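You operate a simulated robot arm through the tools that you are given. There is no shell and no other tool.

You run a simulated robot arm. Do the job below in one go: nothing can be reset, and whatever is moved stays where it is left.

## Task
Put things in order on the top of the desk. At the end: the grey tube stands on top of the white jar; the purple array drive stands where the grey tube stood; the beige base polish stands where the green bottle stood; the green bottle stands where the purple array drive stood; whatever was shut is shut again. Leave all else as you found it, and nothing knocked over.

Only the result counts: the job must be done as asked and must still hold three seconds after the hand-in. Knocking over, shifting, dropping, spilling or breaking anything else fails it.

## Robot
A 6-joint arm with a two-finger gripper, fixed in place. Base frame: the origin is at the foot of the arm, x ahead of it, y to its left, z up; the work surface is at about z = -0.3. Readings come in cm, rad, newtons and seconds.
With the tool pointing down near the work surface it reaches from about 24 to 62 cm from the base axis. Its first joint turns from -1.152 to 1.152 rad. Payload 1.37 kg.
The TCP is the grasp point between the finger pads, 2.2 cm short of the fingertips. In the tool frame z runs along the fingers and y along their closing line. The gripper opens to 9.2 cm; its body begins 6.5 cm behind the TCP.
Orientation is that of the tool frame in the base frame, as [roll, pitch, yaw] about the fixed x, y, z axes, in that order (R = Rz(yaw) Ry(pitch) Rx(roll)). With the fingers straight down and closing along the base's y, the tool's x points along the base's -x, its y along +y and its z along -z.

## Interface
- The arm moves only by the tool move_arm. Its arguments are lists of equal length, an entry for each row: "slide": the shift along the tool's x, y, z in units of 50 mm (1.0 is 50 mm), a list of three; "dr": the turn, a rotation vector about the tool's x, y, z in units of 6 degrees (1.0 is 6 degrees), a list of three; "gripper": the opening, from 0 (shut) to 1 (fully open). In form: {"slide": [[tx, ty, tz], ...], "dr": [[rx, ry, rz], ...], "gripper": [gripper, ...]}. A call has 1 to 20 rows; each row shifts and turns the commanded pose from where the row before left it, along the tool's axes as they then stand. A call with a number of a shift or a turn outside -1 to 1 is refused whole. Rows are played at 5 a second. More than 5 cm and 0.15 rad between two rows, or a gripper value outside its range, and nothing of the call is played. Where a pose cannot be reached the arm comes as near as it can. A force on the tool above 40 N (or 10 N above the force at the start of the call, whichever is more), or a blocked arm, ends the call early, and 0.2 s more pass. Each finger travels about 5.99 cm/s and halts on what it meets, pressing with about 26 N; the grip force reading is that of the motor and also rises with nothing between the fingers. The clock runs only during rows and for 0.2 s after the last one: add rows that do not move to give the fingers time. It gives the time, the measured TCP pose, the force on the tool (base axes), the opening and the grip force at its end, in the units of the frame above (readings bear some noise), with the torque about the TCP (base axes, N m) and any sound that the robot's microphone picked up.
- Cameras (640 x 400 px; columns grow to the right, rows downward): "scene" is fixed at [4.47, -43.12, 58.4]; the picture's right is [0.67, -0.74, 0.00], its down [-0.43, -0.39, -0.81] and it looks along [0.60, 0.55, -0.59] (base axes); focal length 348 px, centre (320, 200). "wrist" rides on the gripper at [7.1, 1.9, -10.2] in the tool frame; the picture's right is [-0.26, 0.97, 0.00], its down [-0.75, -0.20, -0.63] and it looks along [-0.60, -0.16, 0.78] (tool axes); focal length 280 px, centre (320, 200). There is no depth. A picture from a camera that has moved, and an enlarged one, comes with that camera's place and axes in the base frame and with its lens. The place of the scene camera against the robot may be out by one fixed shift of up to 1.2 cm in any direction.
- snapshot(camera): a new picture of that camera. It takes no simulated time.
- close_up(camera, box): a new picture of the part [left, top, right, bottom] of that camera's present view, enlarged. It takes no simulated time.
- close_job(): hands the job in; it is judged then, once.

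Places have to be worked out from the pictures, the camera data and where the tool is seen. Open the gripper and draw the arm clear of the work before you hand the job in, unless the task says otherwise.

The tools are called after ">>>" as name(argument=value, ...) on one line, values as JSON. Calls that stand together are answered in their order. move_arm: Moves the arm, as the interface text tells. Its arguments: {"type":"object","properties":{"slide":{"type":"array","items":{"type":"array","items":{"type":"number"}}},"dr":{"type":"array","items":{"type":"array","items":{"type":"number"}}},"gripper":{"type":"array","items":{"type":"number"}}},"required":["slide","dr","gripper"]} The other tools are called the same way: snapshot (camera) takes a picture; close_up (camera, box) takes an enlarged picture of a part of a camera's view; close_job () hands the job in.

At the start:

```text
time: 0.0
ee_pos: [42.06, -2.17, 35.3]
ee_rot: [3.14, -0.002, 3.141]
contact_force: [-0.5, -0.3, 0.0]
torque: [0.0, 0.02, 0.0]
width: 9.22
finger_force: 0.1
```

scene: 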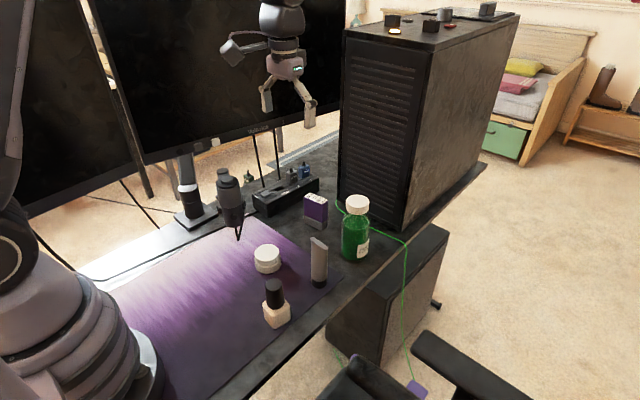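
wrist: 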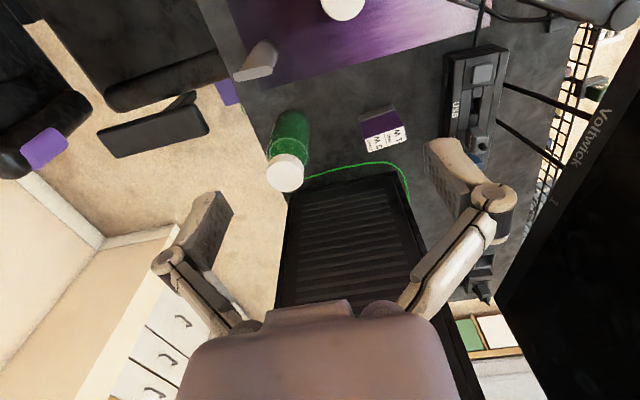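

I start by enlarging the area with the objects in both cameras to judge their places and sizes.

>>> close_up(camera="scene", box=[220, 160, 420, 340])

>>> close_up(camera="wrist", box=[200, 0, 520, 200])

```text
2.22 times, centred on (320, 250) of scene
camera zoom: at [4.47, -43.12, 58.4], right [0.67, -0.74, 0.0], down [-0.43, -0.39, -0.81], along [0.6, 0.55, -0.59], focal length 774 px, centre (320, 89)
```

zoom: 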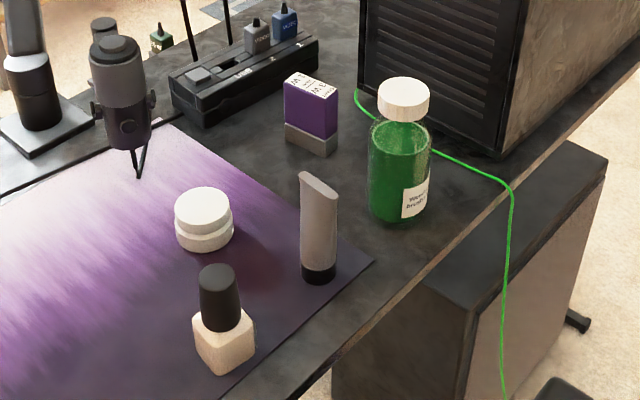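

```text
2.00 times, centred on (360, 100) of wrist
camera zoom: at [35.12, -0.41, 45.46], right [0.26, 0.97, 0.0], down [0.75, -0.2, 0.63], along [0.6, -0.16, -0.78], focal length 561 px, centre (240, 400)
```

zoom: 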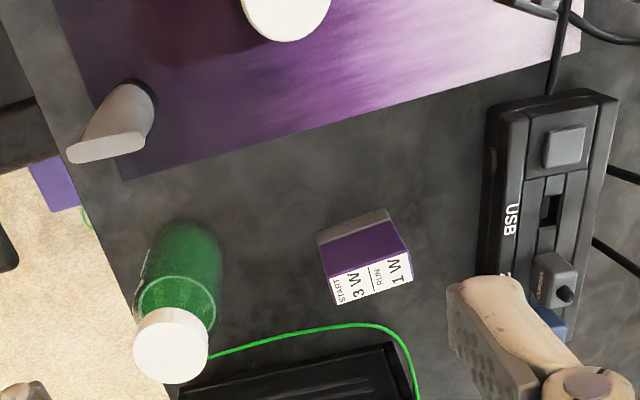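

The objects line up as tube (~42,-9), polish (~30,-9), bottle (~54.5,-9), drive (~56,6) and jar (~37,3) in the scene picture. I enlarge the gripper to check the scene camera's fixed shift against the known TCP.

>>> close_up(camera="scene", box=[220, 0, 360, 140])

>>> close_up(camera="scene", box=[240, 230, 340, 335])

>>> close_up(camera="scene", box=[290, 170, 400, 275])

```text
2.86 times, centred on (290, 70) of scene
camera zoom: at [4.47, -43.12, 58.4], right [0.67, -0.74, 0.0], down [-0.43, -0.39, -0.81], along [0.6, 0.55, -0.59], focal length 995 px, centre (406, 571)
```

zoom: 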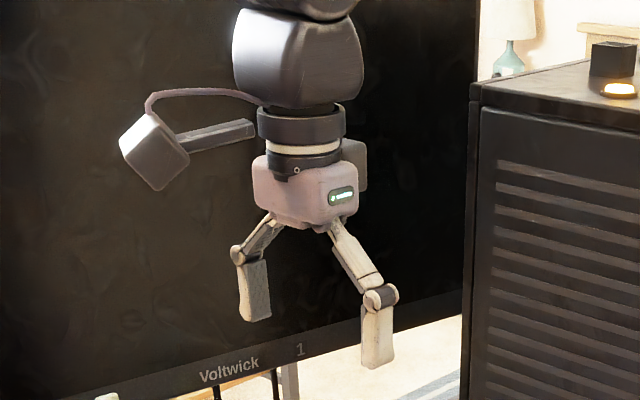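

```text
3.81 times, centred on (290, 282) of scene
camera zoom: at [4.47, -43.12, 58.4], right [0.67, -0.74, 0.0], down [-0.43, -0.39, -0.81], along [0.6, 0.55, -0.59], focal length 1327 px, centre (434, -114)
```

zoom: 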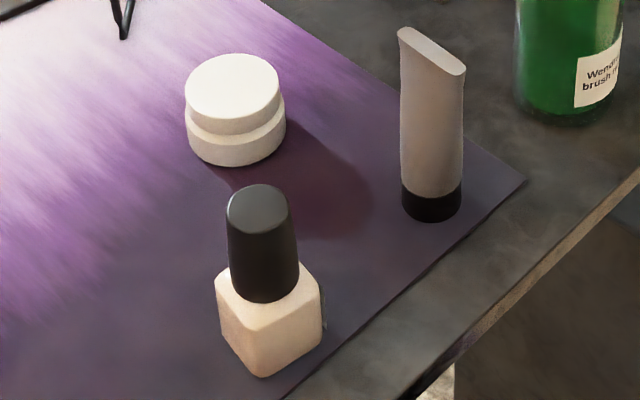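

```text
3.81 times, centred on (345, 222) of scene
camera zoom: at [4.47, -43.12, 58.4], right [0.67, -0.74, 0.0], down [-0.43, -0.39, -0.81], along [0.6, 0.55, -0.59], focal length 1327 px, centre (225, 114)
```

zoom: 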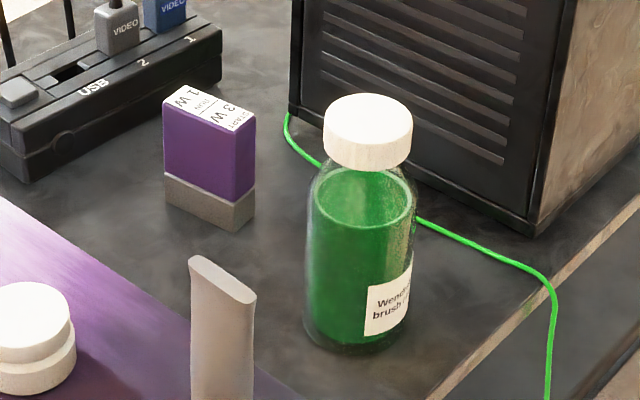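

The fingertips in the scene view look about 1 cm left and up of where they should be (partly because the open linkage retracts the tips), so I rely on the wrist camera. I draw the arm back about 14 cm at height to look at all the objects from the wrist.

>>> move_arm(slide=[[0.5, 0, 0], [0.5, 0, 0], [0.5, 0, 0], [0.5, 0, 0], [0.5, 0, 0], [0.3, 0, 0], [0, 0, 0], [0, 0, 0]], dr=[[0, 0, 0], [0, 0, 0], [0, 0, 0], [0, 0, 0], [0, 0, 0], [0, 0, 0], [0, 0, 0], [0, 0, 0]], gripper=[1, 1, 1, 1, 1, 1, 1, 1])

>>> snapshot(camera="wrist")

```text
time: 1.8
ee_pos: [28.17, -2.06, 35.23]
ee_rot: [3.14, 0.0, -3.141]
contact_force: [-0.9, -0.2, -0.2]
torque: [-0.02, -0.02, 0.01]
width: 9.19
finger_force: 0.0
```

```text
taken
camera wrist: at [21.15, -0.31, 45.44], right [0.26, 0.97, 0.0], down [0.75, -0.2, 0.63], along [0.6, -0.16, -0.78], focal length 280 px, centre (320, 200)
```

wrist: 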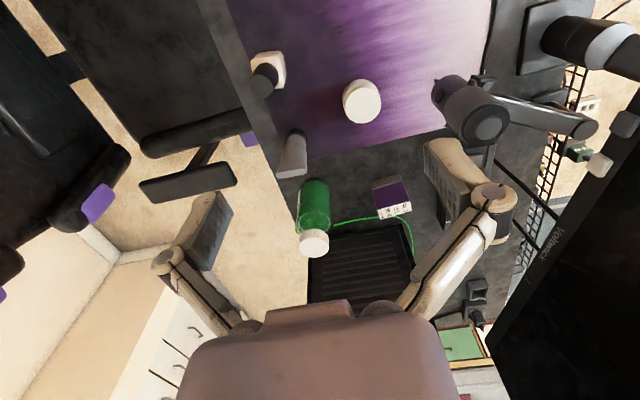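

All five objects are in the wrist view now. I enlarge them for exact pixel places.

>>> close_up(camera="wrist", box=[240, 40, 400, 140])

>>> close_up(camera="wrist", box=[260, 120, 440, 270])

```text
4.00 times, centred on (320, 90) of wrist
camera zoom: at [21.15, -0.31, 45.44], right [0.26, 0.97, 0.0], down [0.75, -0.2, 0.63], along [0.6, -0.16, -0.78], focal length 1122 px, centre (320, 640)
```

zoom: 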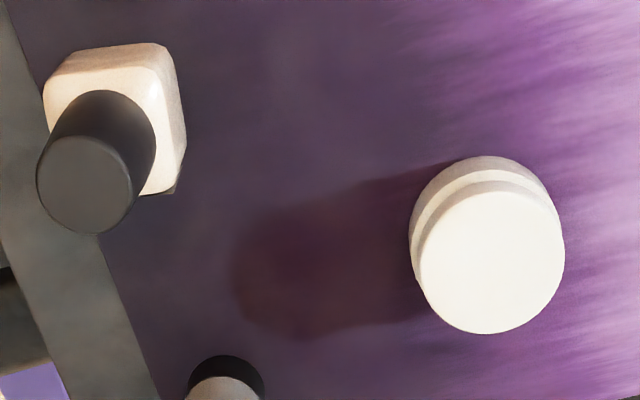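

```text
2.67 times, centred on (350, 195) of wrist
camera zoom: at [21.15, -0.31, 45.44], right [0.26, 0.97, 0.0], down [0.75, -0.2, 0.63], along [0.6, -0.16, -0.78], focal length 748 px, centre (240, 213)
```

zoom: 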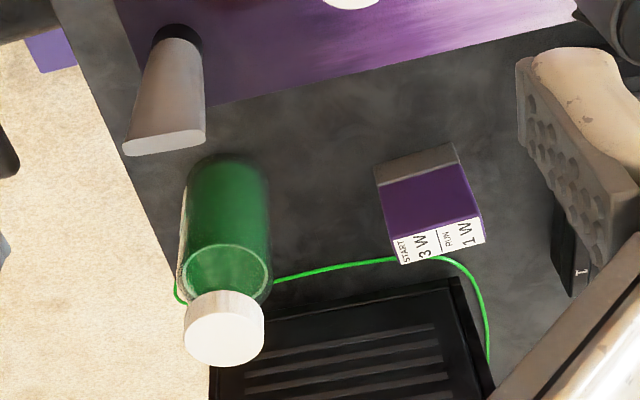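

From the wrist picture I judge: jar (37.4, 2.0) top about z 4.3; tube (41.5, -10.0); bottle (53.8, -10.0); drive (56.0, 4.1); polish (29.6, -10.1). I now shut the fingers in the air to learn how the tips move with the opening and to check the scene camera's shift.

>>> move_arm(slide=[[0, 0, 0], [0, 0, 0], [0, 0, 0], [0, 0, 0], [0, 0, 0], [0, 0, 0]], dr=[[0, 0, 0], [0, 0, 0], [0, 0, 0], [0, 0, 0], [0, 0, 0], [0, 0, 0]], gripper=[0.4, 0.4, 0.4, 0.4, 0.4, 0.4])

>>> snapshot(camera="scene")

>>> snapshot(camera="wrist")

```text
time: 3.2
ee_pos: [28.17, -2.13, 35.2]
ee_rot: [-3.141, -0.001, -3.14]
contact_force: [0.7, 1.1, -0.6]
torque: [-0.01, 0.02, -0.01]
width: 3.67
finger_force: 0.0
```

```text
taken
```

scene: 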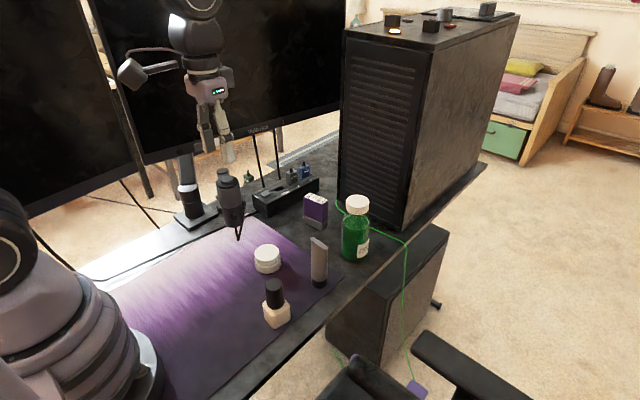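

```text
taken
camera wrist: at [21.16, -0.31, 45.44], right [0.26, 0.97, 0.0], down [0.75, -0.2, 0.63], along [0.6, -0.16, -0.78], focal length 280 px, centre (320, 200)
```

wrist: 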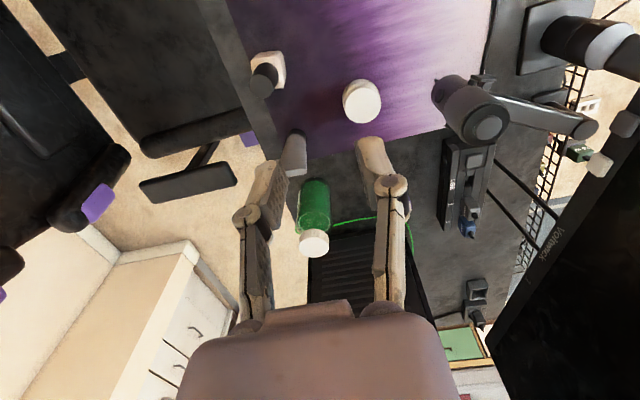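

At the 3.7 cm opening the tips sit lower than when fully open. I enlarge both views to measure the tips.

>>> close_up(camera="wrist", box=[230, 110, 430, 235])

>>> close_up(camera="scene", box=[160, 60, 270, 180])

```text
3.20 times, centred on (330, 172) of wrist
camera zoom: at [21.16, -0.31, 45.44], right [0.26, 0.97, 0.0], down [0.75, -0.2, 0.63], along [0.6, -0.16, -0.78], focal length 897 px, centre (288, 288)
```

zoom: 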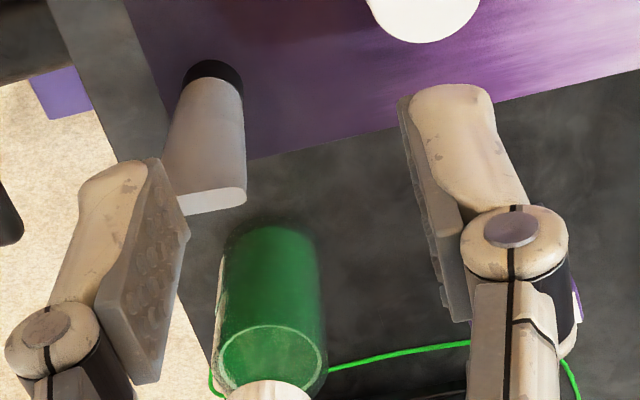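

```text
3.33 times, centred on (215, 120) of scene
camera zoom: at [4.47, -43.12, 58.4], right [0.67, -0.74, 0.0], down [-0.43, -0.39, -0.81], along [0.6, 0.55, -0.59], focal length 1161 px, centre (670, 467)
```

zoom: 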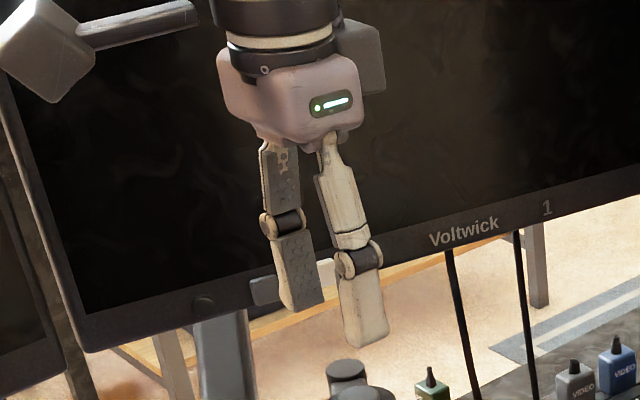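

The scene view is offset by roughly (-0.3, -1.1) cm on the desk, and pads are about 4.4 cm long, retracting ~2 cm upward when fully open. Tube is judged at (41.5, -9.9), 12 cm tall, crimp along y. I hover above it and look.

>>> move_arm(slide=[[-0.333, -0.195, 0.33], [-0.333, -0.195, 0.33], [-0.333, -0.195, 0.33], [-0.333, -0.195, 0.33], [-0.333, -0.195, 0.33], [-0.333, -0.195, 0.33], [-0.333, -0.195, 0.33], [-0.333, -0.195, 0.33], [0, 0, 0], [0, 0, 0]], dr=[[0, 0, 0], [0, 0, 0], [0, 0, 0], [0, 0, 0], [0, 0, 0], [0, 0, 0], [0, 0, 0], [0, 0, 0], [0, 0, 0], [0, 0, 0]], gripper=[1, 1, 1, 1, 1, 1, 1, 1, 1, 1])

>>> snapshot(camera="wrist")

>>> snapshot(camera="scene")

```text
time: 5.4
ee_pos: [41.46, -10.15, 22.05]
ee_rot: [-3.141, -0.001, -3.139]
contact_force: [-0.1, -0.6, 0.1]
torque: [-0.03, -0.04, -0.03]
width: 9.21
finger_force: 0.0
```

```text
taken
camera wrist: at [34.46, -8.27, 32.31], right [0.26, 0.97, 0.0], down [0.75, -0.2, 0.63], along [0.6, -0.16, -0.78], focal length 280 px, centre (320, 200)
```

wrist: 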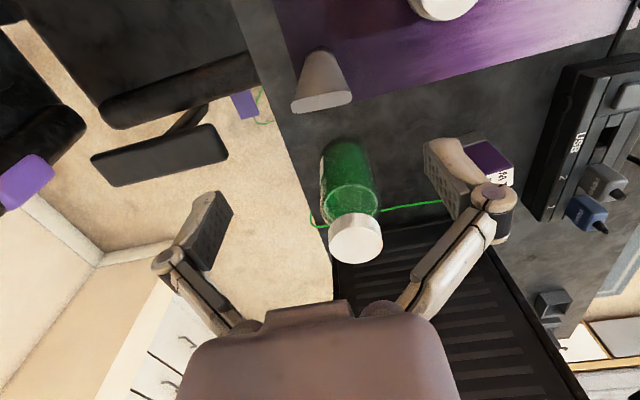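

```text
taken
```

scene: 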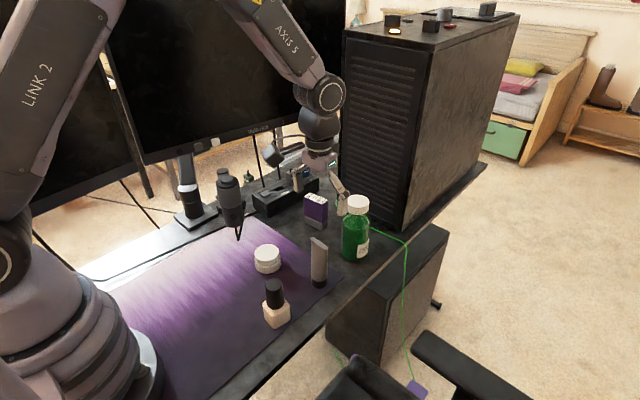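

The gripper is over the tube. I enlarge the tube top for a finer fix before going down.

>>> close_up(camera="wrist", box=[260, 30, 400, 130])

>>> close_up(camera="scene", box=[270, 140, 390, 300])

```text
4.00 times, centred on (330, 80) of wrist
camera zoom: at [34.46, -8.27, 32.31], right [0.26, 0.97, 0.0], down [0.75, -0.2, 0.63], along [0.6, -0.16, -0.78], focal length 1122 px, centre (280, 680)
```

zoom: 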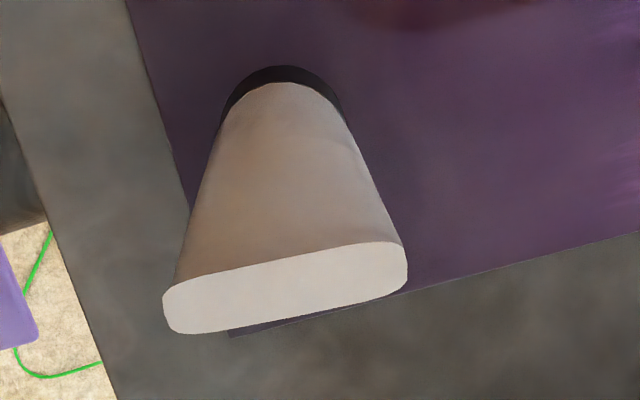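

```text
2.50 times, centred on (330, 220) of scene
camera zoom: at [4.47, -43.12, 58.4], right [0.67, -0.74, 0.0], down [-0.43, -0.39, -0.81], along [0.6, 0.55, -0.59], focal length 871 px, centre (295, 150)
```

zoom: 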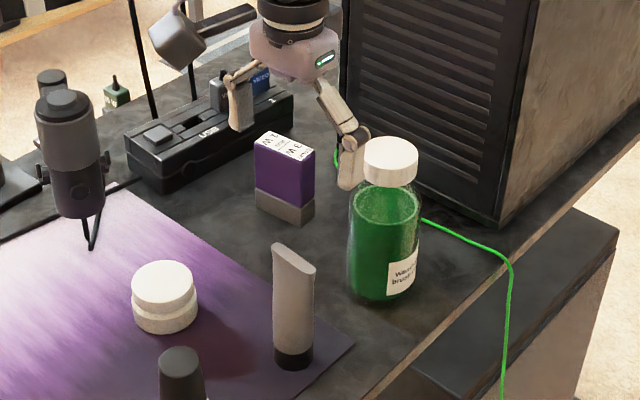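

The tube's centre comes out at (41.45, -10.05), crimp turned about -4° from y. I turn the tool 4°, shift 0.1 cm and go down to z about 6.7 with open fingers.

>>> move_arm(slide=[[0, 0.02, 0.2], [0, 0, 0.4], [0, 0, 0.5], [0, 0, 0.5], [0, 0, 0.5], [0, 0, 0.5], [0, 0, 0.3], [0, 0, 0.17], [0, 0, 0], [0, 0, 0]], dr=[[0, 0, 0.35], [0, 0, 0.35], [0, 0, 0], [0, 0, 0], [0, 0, 0], [0, 0, 0], [0, 0, 0], [0, 0, 0], [0, 0, 0], [0, 0, 0]], gripper=[1, 1, 1, 1, 1, 1, 1, 1, 1, 1])

>>> snapshot(camera="wrist")

>>> close_up(camera="scene", box=[250, 180, 400, 310])

```text
time: 7.6
ee_pos: [41.57, -9.96, 6.58]
ee_rot: [3.141, 0.001, 3.068]
contact_force: [-1.2, -0.7, -0.6]
torque: [0.0, -0.02, 0.0]
width: 9.22
finger_force: 0.0
```

```text
taken
camera wrist: at [34.67, -7.64, 16.87], right [0.33, 0.94, 0.0], down [0.74, -0.26, 0.63], along [0.59, -0.21, -0.78], focal length 280 px, centre (320, 200)
```

wrist: 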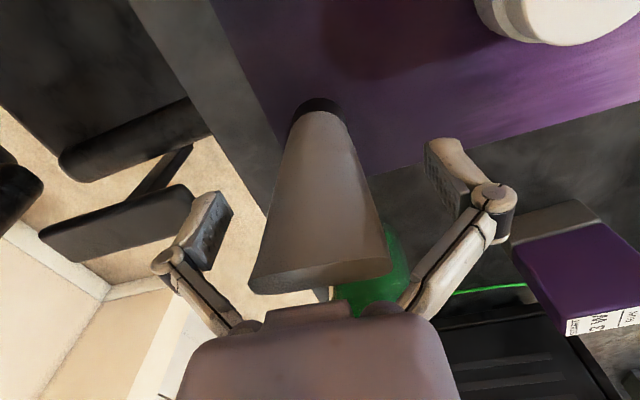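

```text
3.08 times, centred on (325, 245) of scene
camera zoom: at [4.47, -43.12, 58.4], right [0.67, -0.74, 0.0], down [-0.43, -0.39, -0.81], along [0.6, 0.55, -0.59], focal length 1072 px, centre (305, 62)
```

zoom: 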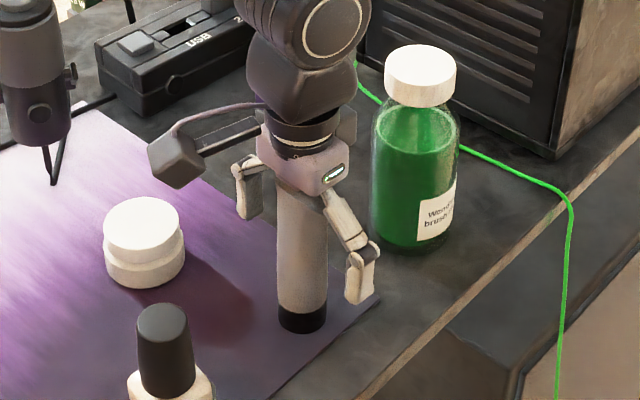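

The tube stands centred between the open fingers with no contact. I close the fingers on it.

>>> move_arm(slide=[[0, 0, 0], [0, 0, 0], [0, 0, 0], [0, 0, 0], [0, 0, 0], [0, 0, 0], [0, 0, 0]], dr=[[0, 0, 0], [0, 0, 0], [0, 0, 0], [0, 0, 0], [0, 0, 0], [0, 0, 0], [0, 0, 0]], gripper=[0.7, 0.6, 0.5, 0.3, 0.2, 0.2, 0.2])

>>> snapshot(camera="wrist")

>>> close_up(camera="scene", box=[250, 180, 400, 310])

```text
time: 9.2
ee_pos: [41.71, -10.02, 6.6]
ee_rot: [3.14, 0.002, 3.068]
contact_force: [-3.1, -0.3, 20.7]
torque: [0.1, 0.22, -0.02]
width: 5.77
finger_force: 26.3
```

```text
taken
camera wrist: at [34.69, -7.64, 16.94], right [0.33, 0.94, 0.0], down [0.74, -0.26, 0.63], along [0.59, -0.21, -0.78], focal length 280 px, centre (320, 200)
```

wrist: 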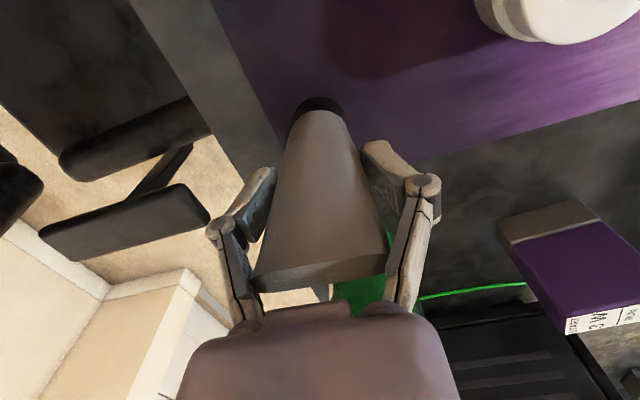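

```text
3.08 times, centred on (325, 245) of scene
camera zoom: at [4.46, -43.11, 58.4], right [0.67, -0.74, 0.0], down [-0.43, -0.39, -0.81], along [0.6, 0.55, -0.59], focal length 1072 px, centre (305, 62)
```

zoom: 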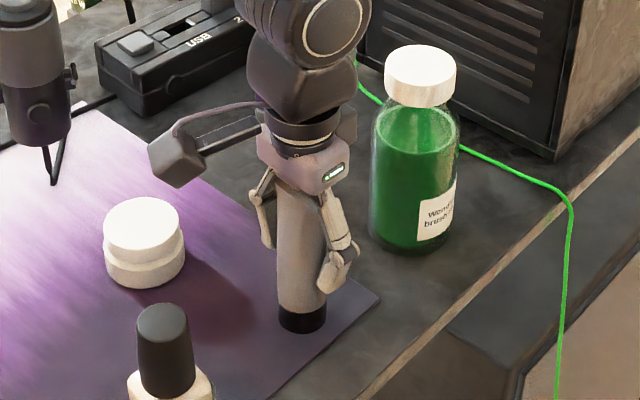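

The fingers stopped at 5.8 cm with 20 N upward: the finger links bear on the wide crimp near the palm instead of the pads gripping. I open again and rise to z about 10.3 so that the crimp lies between the pads.

>>> move_arm(slide=[[0, 0, 0], [0, 0, 0], [0, 0, 0], [0, 0, -0.3], [0, 0, -0.3], [0, 0, -0.14], [0, 0, 0], [0, 0, 0]], dr=[[0, 0, 0], [0, 0, 0], [0, 0, 0], [0, 0, 0], [0, 0, 0], [0, 0, 0], [0, 0, 0], [0, 0, 0]], gripper=[0.8, 1, 1, 1, 1, 1, 1, 1])

>>> snapshot(camera="wrist")

>>> close_up(camera="scene", box=[250, 180, 400, 310])

```text
time: 11.0
ee_pos: [41.65, -9.96, 10.39]
ee_rot: [3.14, 0.0, 3.069]
contact_force: [-0.2, -0.1, -0.3]
torque: [0.03, -0.01, 0.04]
width: 9.24
finger_force: 0.0
```

```text
taken
camera wrist: at [34.67, -7.63, 20.63], right [0.33, 0.94, 0.0], down [0.74, -0.26, 0.63], along [0.59, -0.21, -0.78], focal length 280 px, centre (320, 200)
```

wrist: 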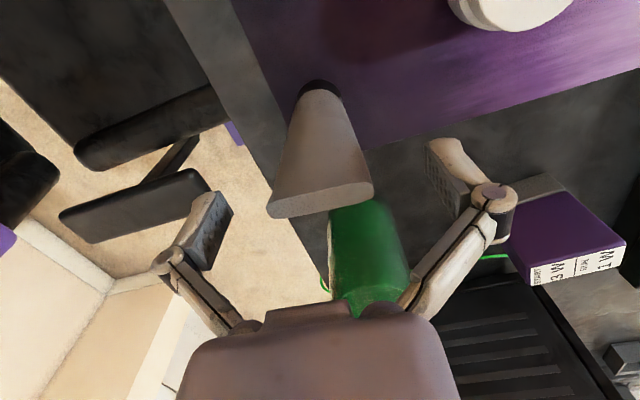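

```text
3.08 times, centred on (325, 245) of scene
camera zoom: at [4.47, -43.12, 58.4], right [0.67, -0.74, 0.0], down [-0.43, -0.39, -0.81], along [0.6, 0.55, -0.59], focal length 1072 px, centre (305, 62)
```

zoom: 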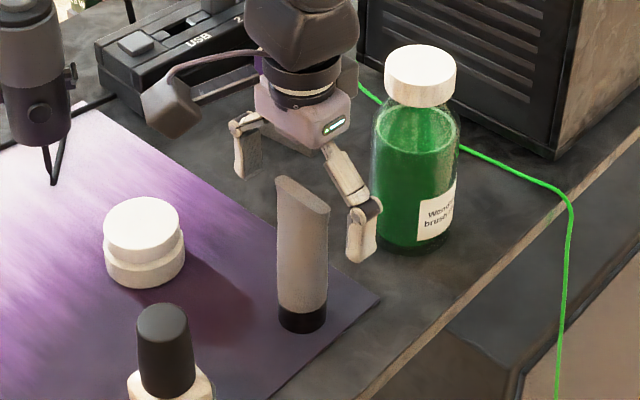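

The tube still stands, slightly toward the base relative to the pads. I shift the tool 0.3 cm back and 0.1 cm left and close gently.

>>> move_arm(slide=[[0.06, 0.024, 0], [0, 0, 0], [0, 0, 0], [0, 0, 0], [0, 0, 0], [0, 0, 0], [0, 0, 0], [0, 0, 0], [0, 0, 0]], dr=[[0, 0, 0], [0, 0, 0], [0, 0, 0], [0, 0, 0], [0, 0, 0], [0, 0, 0], [0, 0, 0], [0, 0, 0], [0, 0, 0]], gripper=[1, 1, 0.8, 0.65, 0.55, 0.45, 0.35, 0.25, 0.25])

>>> snapshot(camera="wrist")

>>> close_up(camera="scene", box=[250, 180, 400, 310])

```text
time: 13.0
ee_pos: [41.18, -9.91, 10.39]
ee_rot: [3.141, 0.0, 3.067]
contact_force: [-0.3, -0.3, 4.2]
torque: [0.01, 0.06, -0.02]
width: 4.39
finger_force: 25.8
```

```text
taken
camera wrist: at [34.34, -7.54, 20.6], right [0.33, 0.94, 0.0], down [0.74, -0.26, 0.63], along [0.59, -0.21, -0.78], focal length 280 px, centre (320, 200)
```

wrist: 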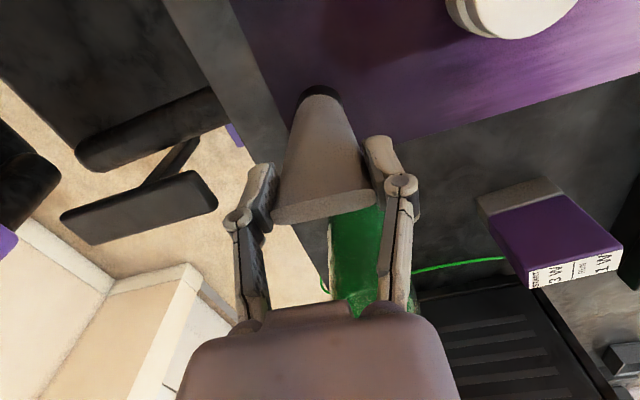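

```text
3.08 times, centred on (325, 245) of scene
camera zoom: at [4.46, -43.12, 58.4], right [0.67, -0.74, 0.0], down [-0.43, -0.39, -0.81], along [0.6, 0.55, -0.59], focal length 1072 px, centre (305, 62)
```

zoom: 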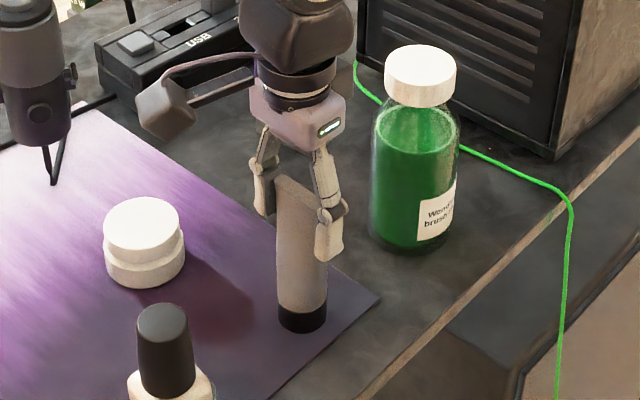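

The pads hold the tube at 4.4 cm with 26 N. I lift slowly and check.

>>> move_arm(slide=[[0, 0, -0.05], [0, 0, -0.1], [0, 0, -0.2], [0, 0, -0.25], [0, 0, 0], [0, 0, 0]], dr=[[0, 0, 0], [0, 0, 0], [0, 0, 0], [0, 0, 0], [0, 0, 0], [0, 0, 0]], gripper=[0.25, 0.25, 0.25, 0.25, 0.25, 0.25])

>>> snapshot(camera="wrist")

>>> close_up(camera="scene", box=[250, 180, 400, 310])

```text
time: 14.4
ee_pos: [41.08, -9.8, 13.44]
ee_rot: [-3.14, 0.0, 3.068]
contact_force: [0.5, -0.1, -0.5]
torque: [0.02, 0.0, 0.02]
width: 4.37
finger_force: 25.9
```

```text
taken
camera wrist: at [34.29, -7.48, 23.63], right [0.33, 0.94, 0.0], down [0.74, -0.26, 0.63], along [0.59, -0.21, -0.78], focal length 280 px, centre (320, 200)
```

wrist: 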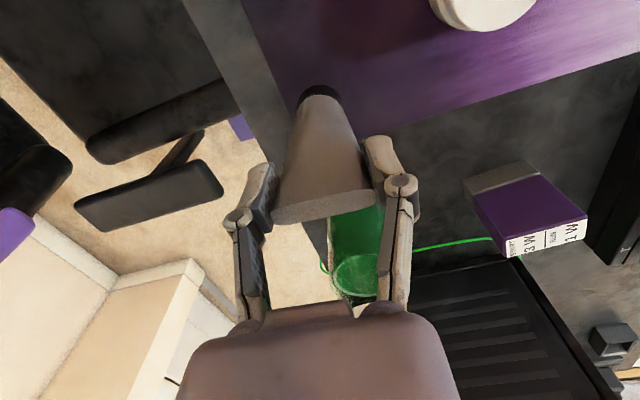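

```text
3.08 times, centred on (325, 245) of scene
camera zoom: at [4.47, -43.12, 58.4], right [0.67, -0.74, 0.0], down [-0.43, -0.39, -0.81], along [0.6, 0.55, -0.59], focal length 1072 px, centre (305, 62)
```

zoom: 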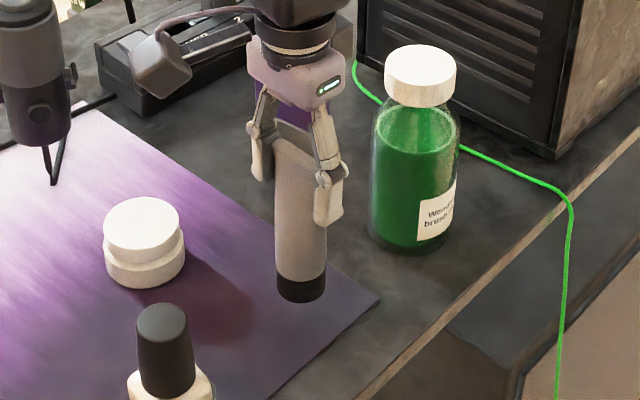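

The tube hangs in the grip, tilted about 3° with its top toward the base. I raise it and carry it over to the jar at about (37.4, 2.0), staying well above, then look again.

>>> move_arm(slide=[[0, 0, -0.3], [0, 0, -0.4], [0, 0, -0.3], [0.06, 0.15, 0], [0.15, 0.38, 0], [0.18, 0.46, 0], [0.18, 0.46, 0], [0.15, 0.38, 0], [0.12, 0.3, 0], [0.07, 0.19, 0], [0, 0, 0], [0, 0, 0]], dr=[[0, 0, 0], [0, 0, 0], [0, 0, 0], [0, 0, 0], [0, 0, 0], [0, 0, 0], [0, 0, 0], [0, 0, 0], [0, 0, 0], [0, 0, 0], [0, 0, 0], [0, 0, 0]], gripper=[0.25, 0.25, 0.25, 0.25, 0.25, 0.25, 0.25, 0.25, 0.25, 0.25, 0.25, 0.25])

>>> snapshot(camera="wrist")

>>> snapshot(camera="scene")

>>> close_up(camera="scene", box=[215, 160, 335, 290])

>>> close_up(camera="wrist", box=[240, 20, 400, 220])

```text
time: 17.0
ee_pos: [37.57, 2.29, 18.43]
ee_rot: [-3.141, 0.002, 3.068]
contact_force: [1.3, -0.4, -0.5]
torque: [0.0, 0.01, 0.03]
width: 4.38
finger_force: 25.5
```

```text
taken
camera wrist: at [30.77, 4.47, 28.67], right [0.33, 0.94, 0.0], down [0.74, -0.26, 0.63], along [0.59, -0.21, -0.78], focal length 280 px, centre (320, 200)
```

wrist: 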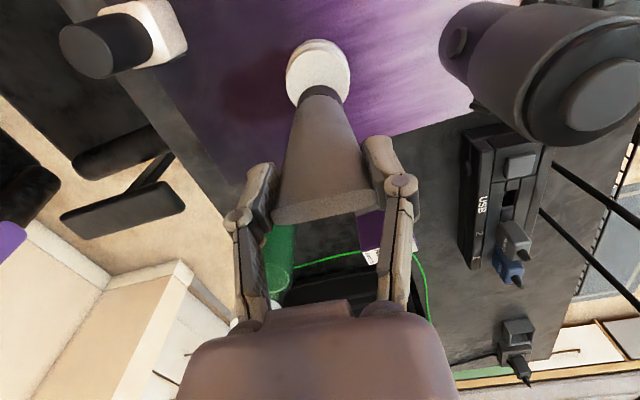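

```text
taken
```

scene: 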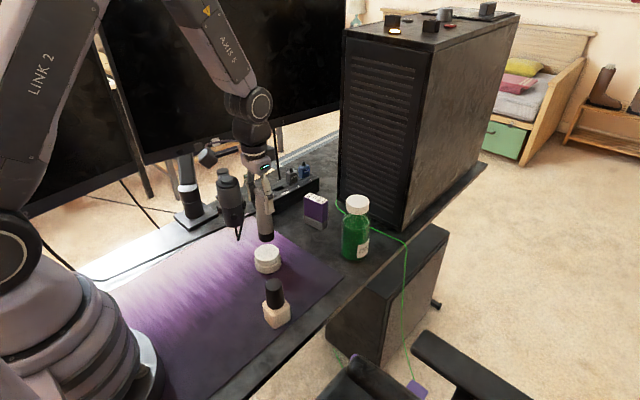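

```text
3.08 times, centred on (275, 225) of scene
camera zoom: at [4.47, -43.12, 58.4], right [0.67, -0.74, 0.0], down [-0.43, -0.39, -0.81], along [0.6, 0.55, -0.59], focal length 1072 px, centre (458, 123)
```

zoom: 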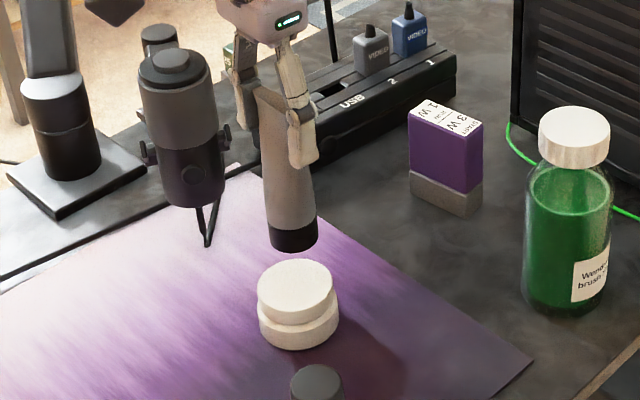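

```text
2.00 times, centred on (320, 120) of wrist
camera zoom: at [30.77, 4.47, 28.67], right [0.33, 0.94, 0.0], down [0.74, -0.26, 0.63], along [0.59, -0.21, -0.78], focal length 561 px, centre (320, 360)
```

zoom: 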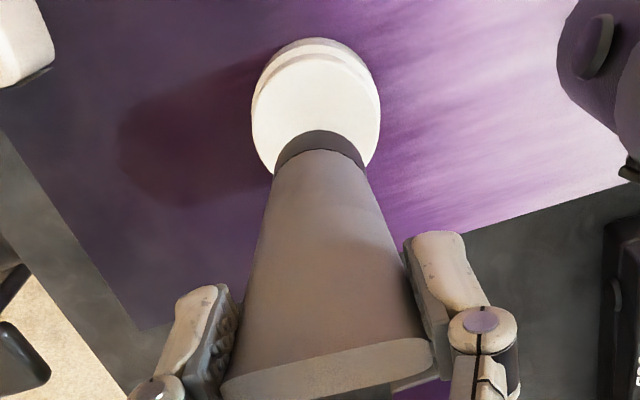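

The tube's bottom sits about (37.85, 1.9) and the jar's centre about (37.5, 1.95), with the lid top between z 3.3 and 4.3. I shift 0.35 cm back and lower to just above the lid, then look.

>>> move_arm(slide=[[0.07, 0.01, 0.1], [0, 0, 0.2], [0, 0, 0.2], [0, 0, 0.1], [0, 0, 0.04], [0, 0, 0], [0, 0, 0]], dr=[[0, 0, 0], [0, 0, 0], [0, 0, 0], [0, 0, 0], [0, 0, 0], [0, 0, 0], [0, 0, 0]], gripper=[0.25, 0.25, 0.25, 0.25, 0.25, 0.25, 0.25])

>>> close_up(camera="scene", box=[220, 180, 320, 290])

>>> close_up(camera="wrist", box=[240, 20, 400, 220])

```text
time: 18.6
ee_pos: [37.14, 2.09, 15.17]
ee_rot: [-3.141, -0.001, 3.068]
contact_force: [0.3, 1.0, 0.8]
torque: [0.03, 0.01, 0.0]
width: 4.37
finger_force: 26.3
```

```text
3.64 times, centred on (270, 235) of scene
camera zoom: at [4.47, -43.12, 58.4], right [0.67, -0.74, 0.0], down [-0.43, -0.39, -0.81], along [0.6, 0.55, -0.59], focal length 1266 px, centre (502, 73)
```

zoom: 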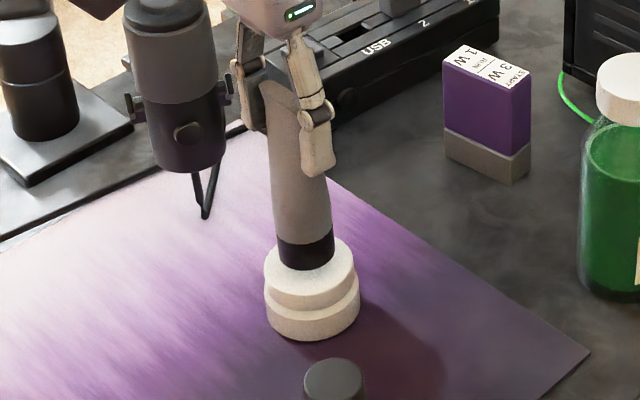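

```text
2.00 times, centred on (320, 120) of wrist
camera zoom: at [30.33, 4.46, 25.46], right [0.33, 0.94, 0.0], down [0.74, -0.26, 0.63], along [0.59, -0.21, -0.78], focal length 561 px, centre (320, 360)
```

zoom: 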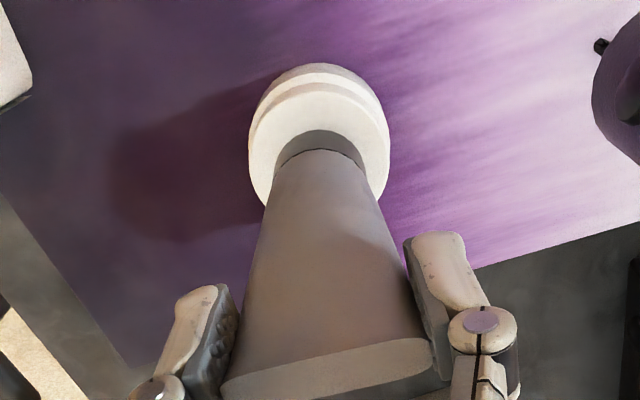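

The cap is nearly centred on the lid, about 0.25 cm too far out. I correct that and lower in small steps until contact shows.

>>> move_arm(slide=[[0.05, 0.01, 0], [0, 0, 0.02], [0, 0, 0.02], [0, 0, 0.02], [0, 0, 0.02], [0, 0, 0.02], [0, 0, 0.02], [0, 0, 0]], dr=[[0, 0, 0], [0, 0, 0], [0, 0, 0], [0, 0, 0], [0, 0, 0], [0, 0, 0], [0, 0, 0], [0, 0, 0]], gripper=[0.25, 0.25, 0.25, 0.25, 0.25, 0.25, 0.25, 0.25])

>>> close_up(camera="scene", box=[220, 180, 320, 290])

>>> close_up(camera="wrist", box=[240, 20, 400, 220])

```text
time: 20.4
ee_pos: [37.09, 2.27, 14.55]
ee_rot: [3.141, 0.0, 3.068]
contact_force: [0.2, -0.5, -0.7]
torque: [0.0, 0.02, -0.02]
width: 4.36
finger_force: 25.8
```

```text
3.64 times, centred on (270, 235) of scene
camera zoom: at [4.47, -43.12, 58.4], right [0.67, -0.74, 0.0], down [-0.43, -0.39, -0.81], along [0.6, 0.55, -0.59], focal length 1266 px, centre (502, 73)
```

zoom: 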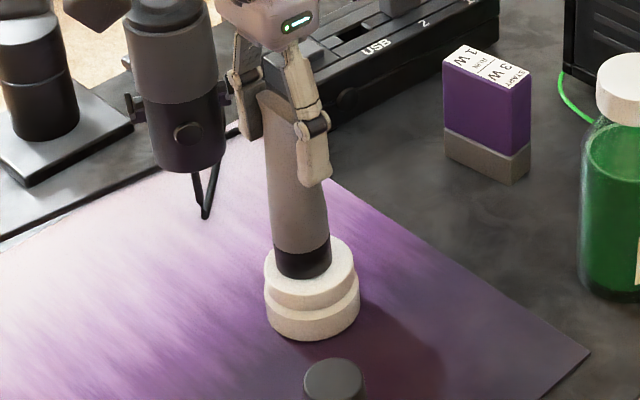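

```text
2.00 times, centred on (320, 120) of wrist
camera zoom: at [30.12, 4.56, 24.81], right [0.33, 0.94, 0.0], down [0.74, -0.26, 0.63], along [0.59, -0.21, -0.78], focal length 561 px, centre (320, 360)
```

zoom: 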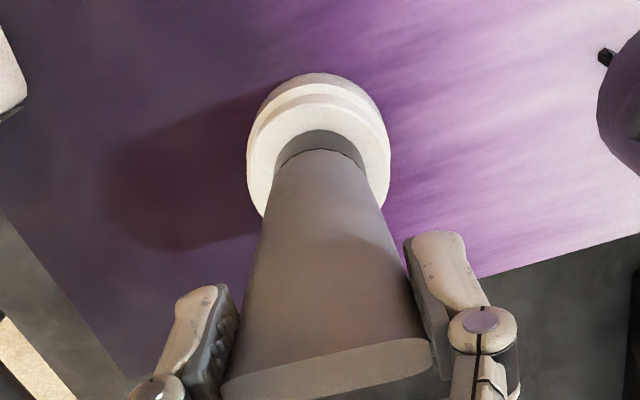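

No contact yet (z 14.55); the cap looks a touch left in the scene view. I nudge 0.15 cm right and keep lowering in 1 mm steps.

>>> move_arm(slide=[[0, -0.03, 0.02], [0, 0, 0.02], [0, 0, 0.02], [0, 0, 0.02], [0, 0, 0.02], [0, 0, 0]], dr=[[0, 0, 0], [0, 0, 0], [0, 0, 0], [0, 0, 0], [0, 0, 0], [0, 0, 0]], gripper=[0.25, 0.25, 0.25, 0.25, 0.25, 0.25])

>>> close_up(camera="scene", box=[220, 180, 320, 290])

```text
time: 21.8
ee_pos: [37.03, 2.0, 13.96]
ee_rot: [3.141, 0.002, 3.066]
contact_force: [2.3, -1.8, 14.3]
torque: [-0.04, -0.21, -0.02]
width: 4.38
finger_force: 25.4
```

```text
3.64 times, centred on (270, 235) of scene
camera zoom: at [4.46, -43.12, 58.4], right [0.67, -0.74, 0.0], down [-0.43, -0.39, -0.81], along [0.6, 0.55, -0.59], focal length 1266 px, centre (502, 73)
```

zoom: 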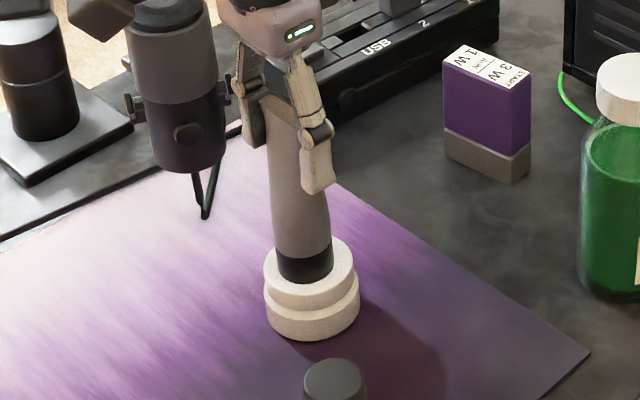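

Contact at 14 N: the tube is down on the lid. I ease up 1 mm and open the fingers slowly to about 6.5 cm.

>>> move_arm(slide=[[0, 0, -0.02], [0, 0, 0], [0, 0, 0], [0, 0, 0], [0, 0, 0], [0, 0, 0], [0, 0, 0]], dr=[[0, 0, 0], [0, 0, 0], [0, 0, 0], [0, 0, 0], [0, 0, 0], [0, 0, 0], [0, 0, 0]], gripper=[0.25, 0.25, 0.5, 0.56, 0.62, 0.72, 0.72])

>>> close_up(camera="scene", box=[220, 180, 320, 290])

>>> snapshot(camera="wrist")

```text
time: 23.4
ee_pos: [37.0, 2.0, 14.15]
ee_rot: [3.142, 0.001, 3.068]
contact_force: [0.4, 0.2, 0.6]
torque: [0.0, 0.03, 0.0]
width: 6.64
finger_force: 0.1
```

```text
3.64 times, centred on (270, 235) of scene
camera zoom: at [4.47, -43.12, 58.4], right [0.67, -0.74, 0.0], down [-0.43, -0.39, -0.81], along [0.6, 0.55, -0.59], focal length 1266 px, centre (502, 73)
```

zoom: 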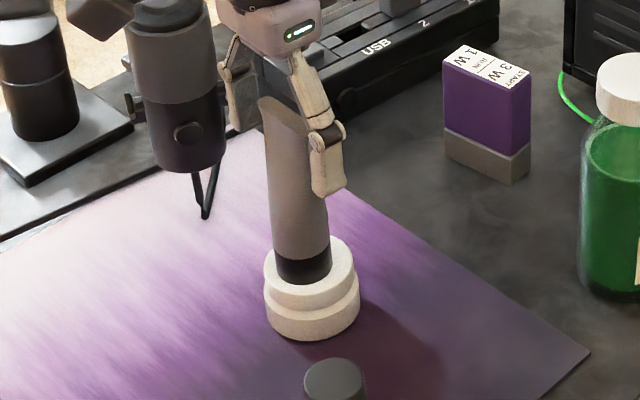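

```text
taken
camera wrist: at [30.08, 4.36, 24.41], right [0.33, 0.94, 0.0], down [0.74, -0.26, 0.63], along [0.59, -0.21, -0.78], focal length 280 px, centre (320, 200)
```

wrist: 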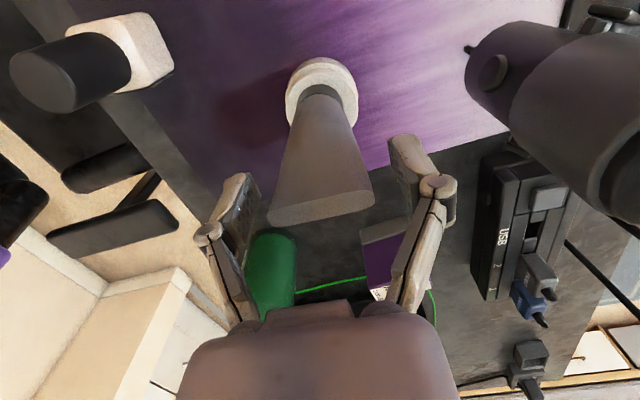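

The tube stands alone on the jar and the fingers are clear. I rise straight up, then turn about -9° and move over to the drive at (56, 4).

>>> move_arm(slide=[[0, 0, -0.2], [0, 0, -0.4], [0, 0, -0.5], [0, 0, -0.5], [0, 0, -0.4], [0, 0, 0], [0, 0, 0], [-0.3, 0.01, 0], [-0.5, 0.01, 0], [-0.6, 0.015, 0], [-0.6, 0.015, 0], [-0.6, 0.015, 0], [-0.5, 0.01, 0], [-0.4, 0.01, 0], [-0.32, 0.0, 0], [0, 0, 0.4], [0, 0, 0.4], [0, 0, 0], [0, 0, 0]], dr=[[0, 0, 0], [0, 0, 0], [0, 0, 0], [0, 0, 0], [0, 0, 0], [0, 0, -0.75], [0, 0, -0.78], [0, 0, 0], [0, 0, 0], [0, 0, 0], [0, 0, 0], [0, 0, 0], [0, 0, 0], [0, 0, 0], [0, 0, 0], [0, 0, 0], [0, 0, 0], [0, 0, 0], [0, 0, 0]], gripper=[0.72, 0.72, 0.72, 0.72, 0.72, 0.8, 0.9, 1, 1, 1, 1, 1, 1, 1, 1, 1, 1, 1, 1])

>>> snapshot(camera="wrist")

>>> snapshot(camera="scene")

```text
time: 27.4
ee_pos: [55.82, 4.15, 20.22]
ee_rot: [3.141, 0.0, -3.055]
contact_force: [-0.2, -0.1, -0.1]
torque: [-0.04, -0.01, -0.01]
width: 9.22
finger_force: 0.1
```

```text
taken
camera wrist: at [48.62, 5.39, 30.44], right [0.18, 0.98, 0.0], down [0.77, -0.14, 0.62], along [0.61, -0.11, -0.78], focal length 280 px, centre (320, 200)
```

wrist: 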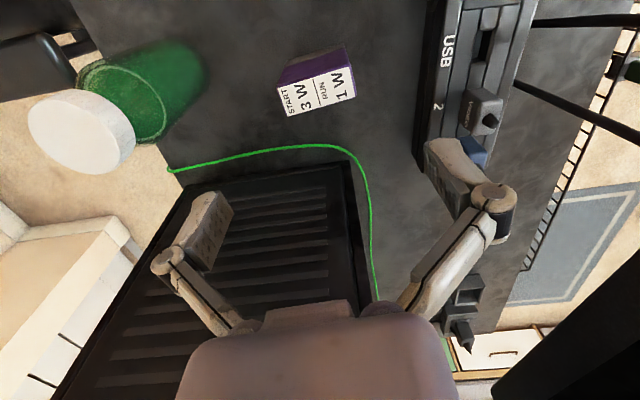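

```text
taken
```

scene: 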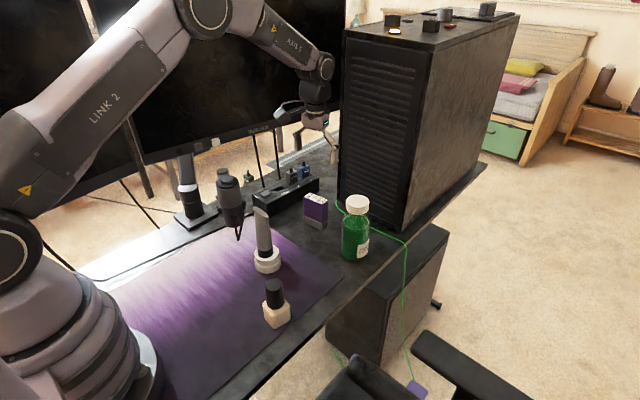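

The tube is steady on the jar. I enlarge the drive in the wrist view for its exact place and turn.

>>> close_up(camera="wrist", box=[240, 30, 400, 130])

>>> close_up(camera="scene", box=[280, 90, 380, 250])

```text
4.00 times, centred on (320, 80) of wrist
camera zoom: at [48.62, 5.39, 30.44], right [0.18, 0.98, 0.0], down [0.77, -0.14, 0.62], along [0.61, -0.11, -0.78], focal length 1122 px, centre (320, 680)
```

zoom: 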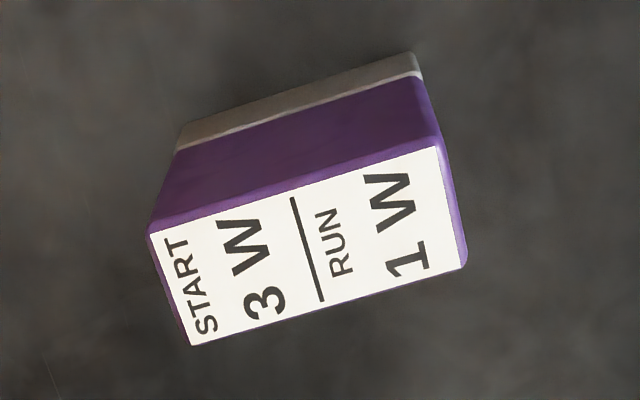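

```text
2.50 times, centred on (330, 170) of scene
camera zoom: at [4.47, -43.12, 58.4], right [0.67, -0.74, 0.0], down [-0.43, -0.39, -0.81], along [0.6, 0.55, -0.59], focal length 871 px, centre (295, 275)
```

zoom: 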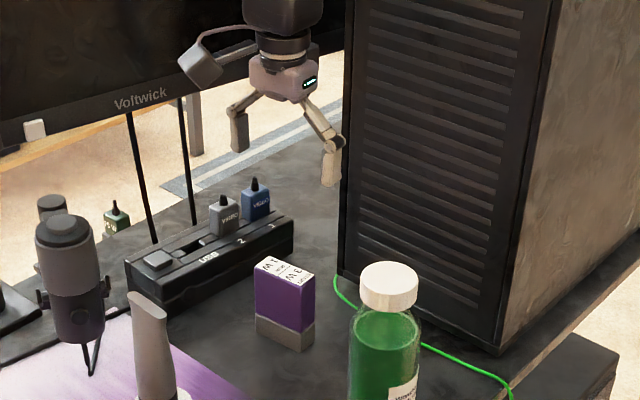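

The drive measures about 6.0 x 2.45 cm, centre (55.7, 3.9), turned 6°, matching the tool. I nudge slightly and lower to z about 11 to check the alignment.

>>> move_arm(slide=[[0.02, -0.05, 0.2], [0, 0, 0.4], [0, 0, 0.5], [0, 0, 0.4], [0, 0, 0.3], [0, 0, 0], [0, 0, 0]], dr=[[0, 0, -0.1], [0, 0, 0], [0, 0, 0], [0, 0, 0], [0, 0, 0], [0, 0, 0], [0, 0, 0]], gripper=[1, 1, 1, 1, 1, 1, 1])

>>> snapshot(camera="wrist")

>>> close_up(camera="scene", box=[270, 130, 380, 250])

```text
time: 29.0
ee_pos: [55.88, 3.97, 11.1]
ee_rot: [-3.142, 0.0, -3.044]
contact_force: [-0.8, 0.4, 0.8]
torque: [-0.05, -0.01, -0.01]
width: 9.2
finger_force: 0.0
```

```text
taken
camera wrist: at [48.62, 5.05, 21.37], right [0.17, 0.99, 0.0], down [0.77, -0.13, 0.63], along [0.62, -0.1, -0.78], focal length 280 px, centre (320, 200)
```

wrist: 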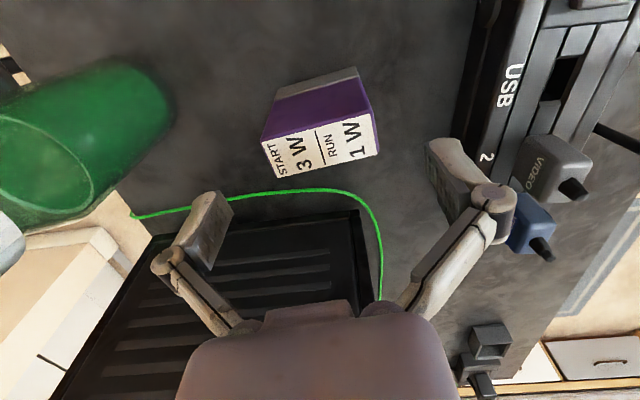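

```text
3.33 times, centred on (325, 190) of scene
camera zoom: at [4.47, -43.12, 58.4], right [0.67, -0.74, 0.0], down [-0.43, -0.39, -0.81], along [0.6, 0.55, -0.59], focal length 1161 px, centre (303, 233)
```

zoom: 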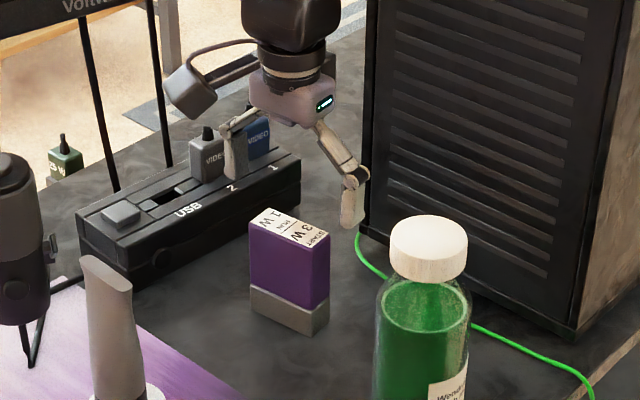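

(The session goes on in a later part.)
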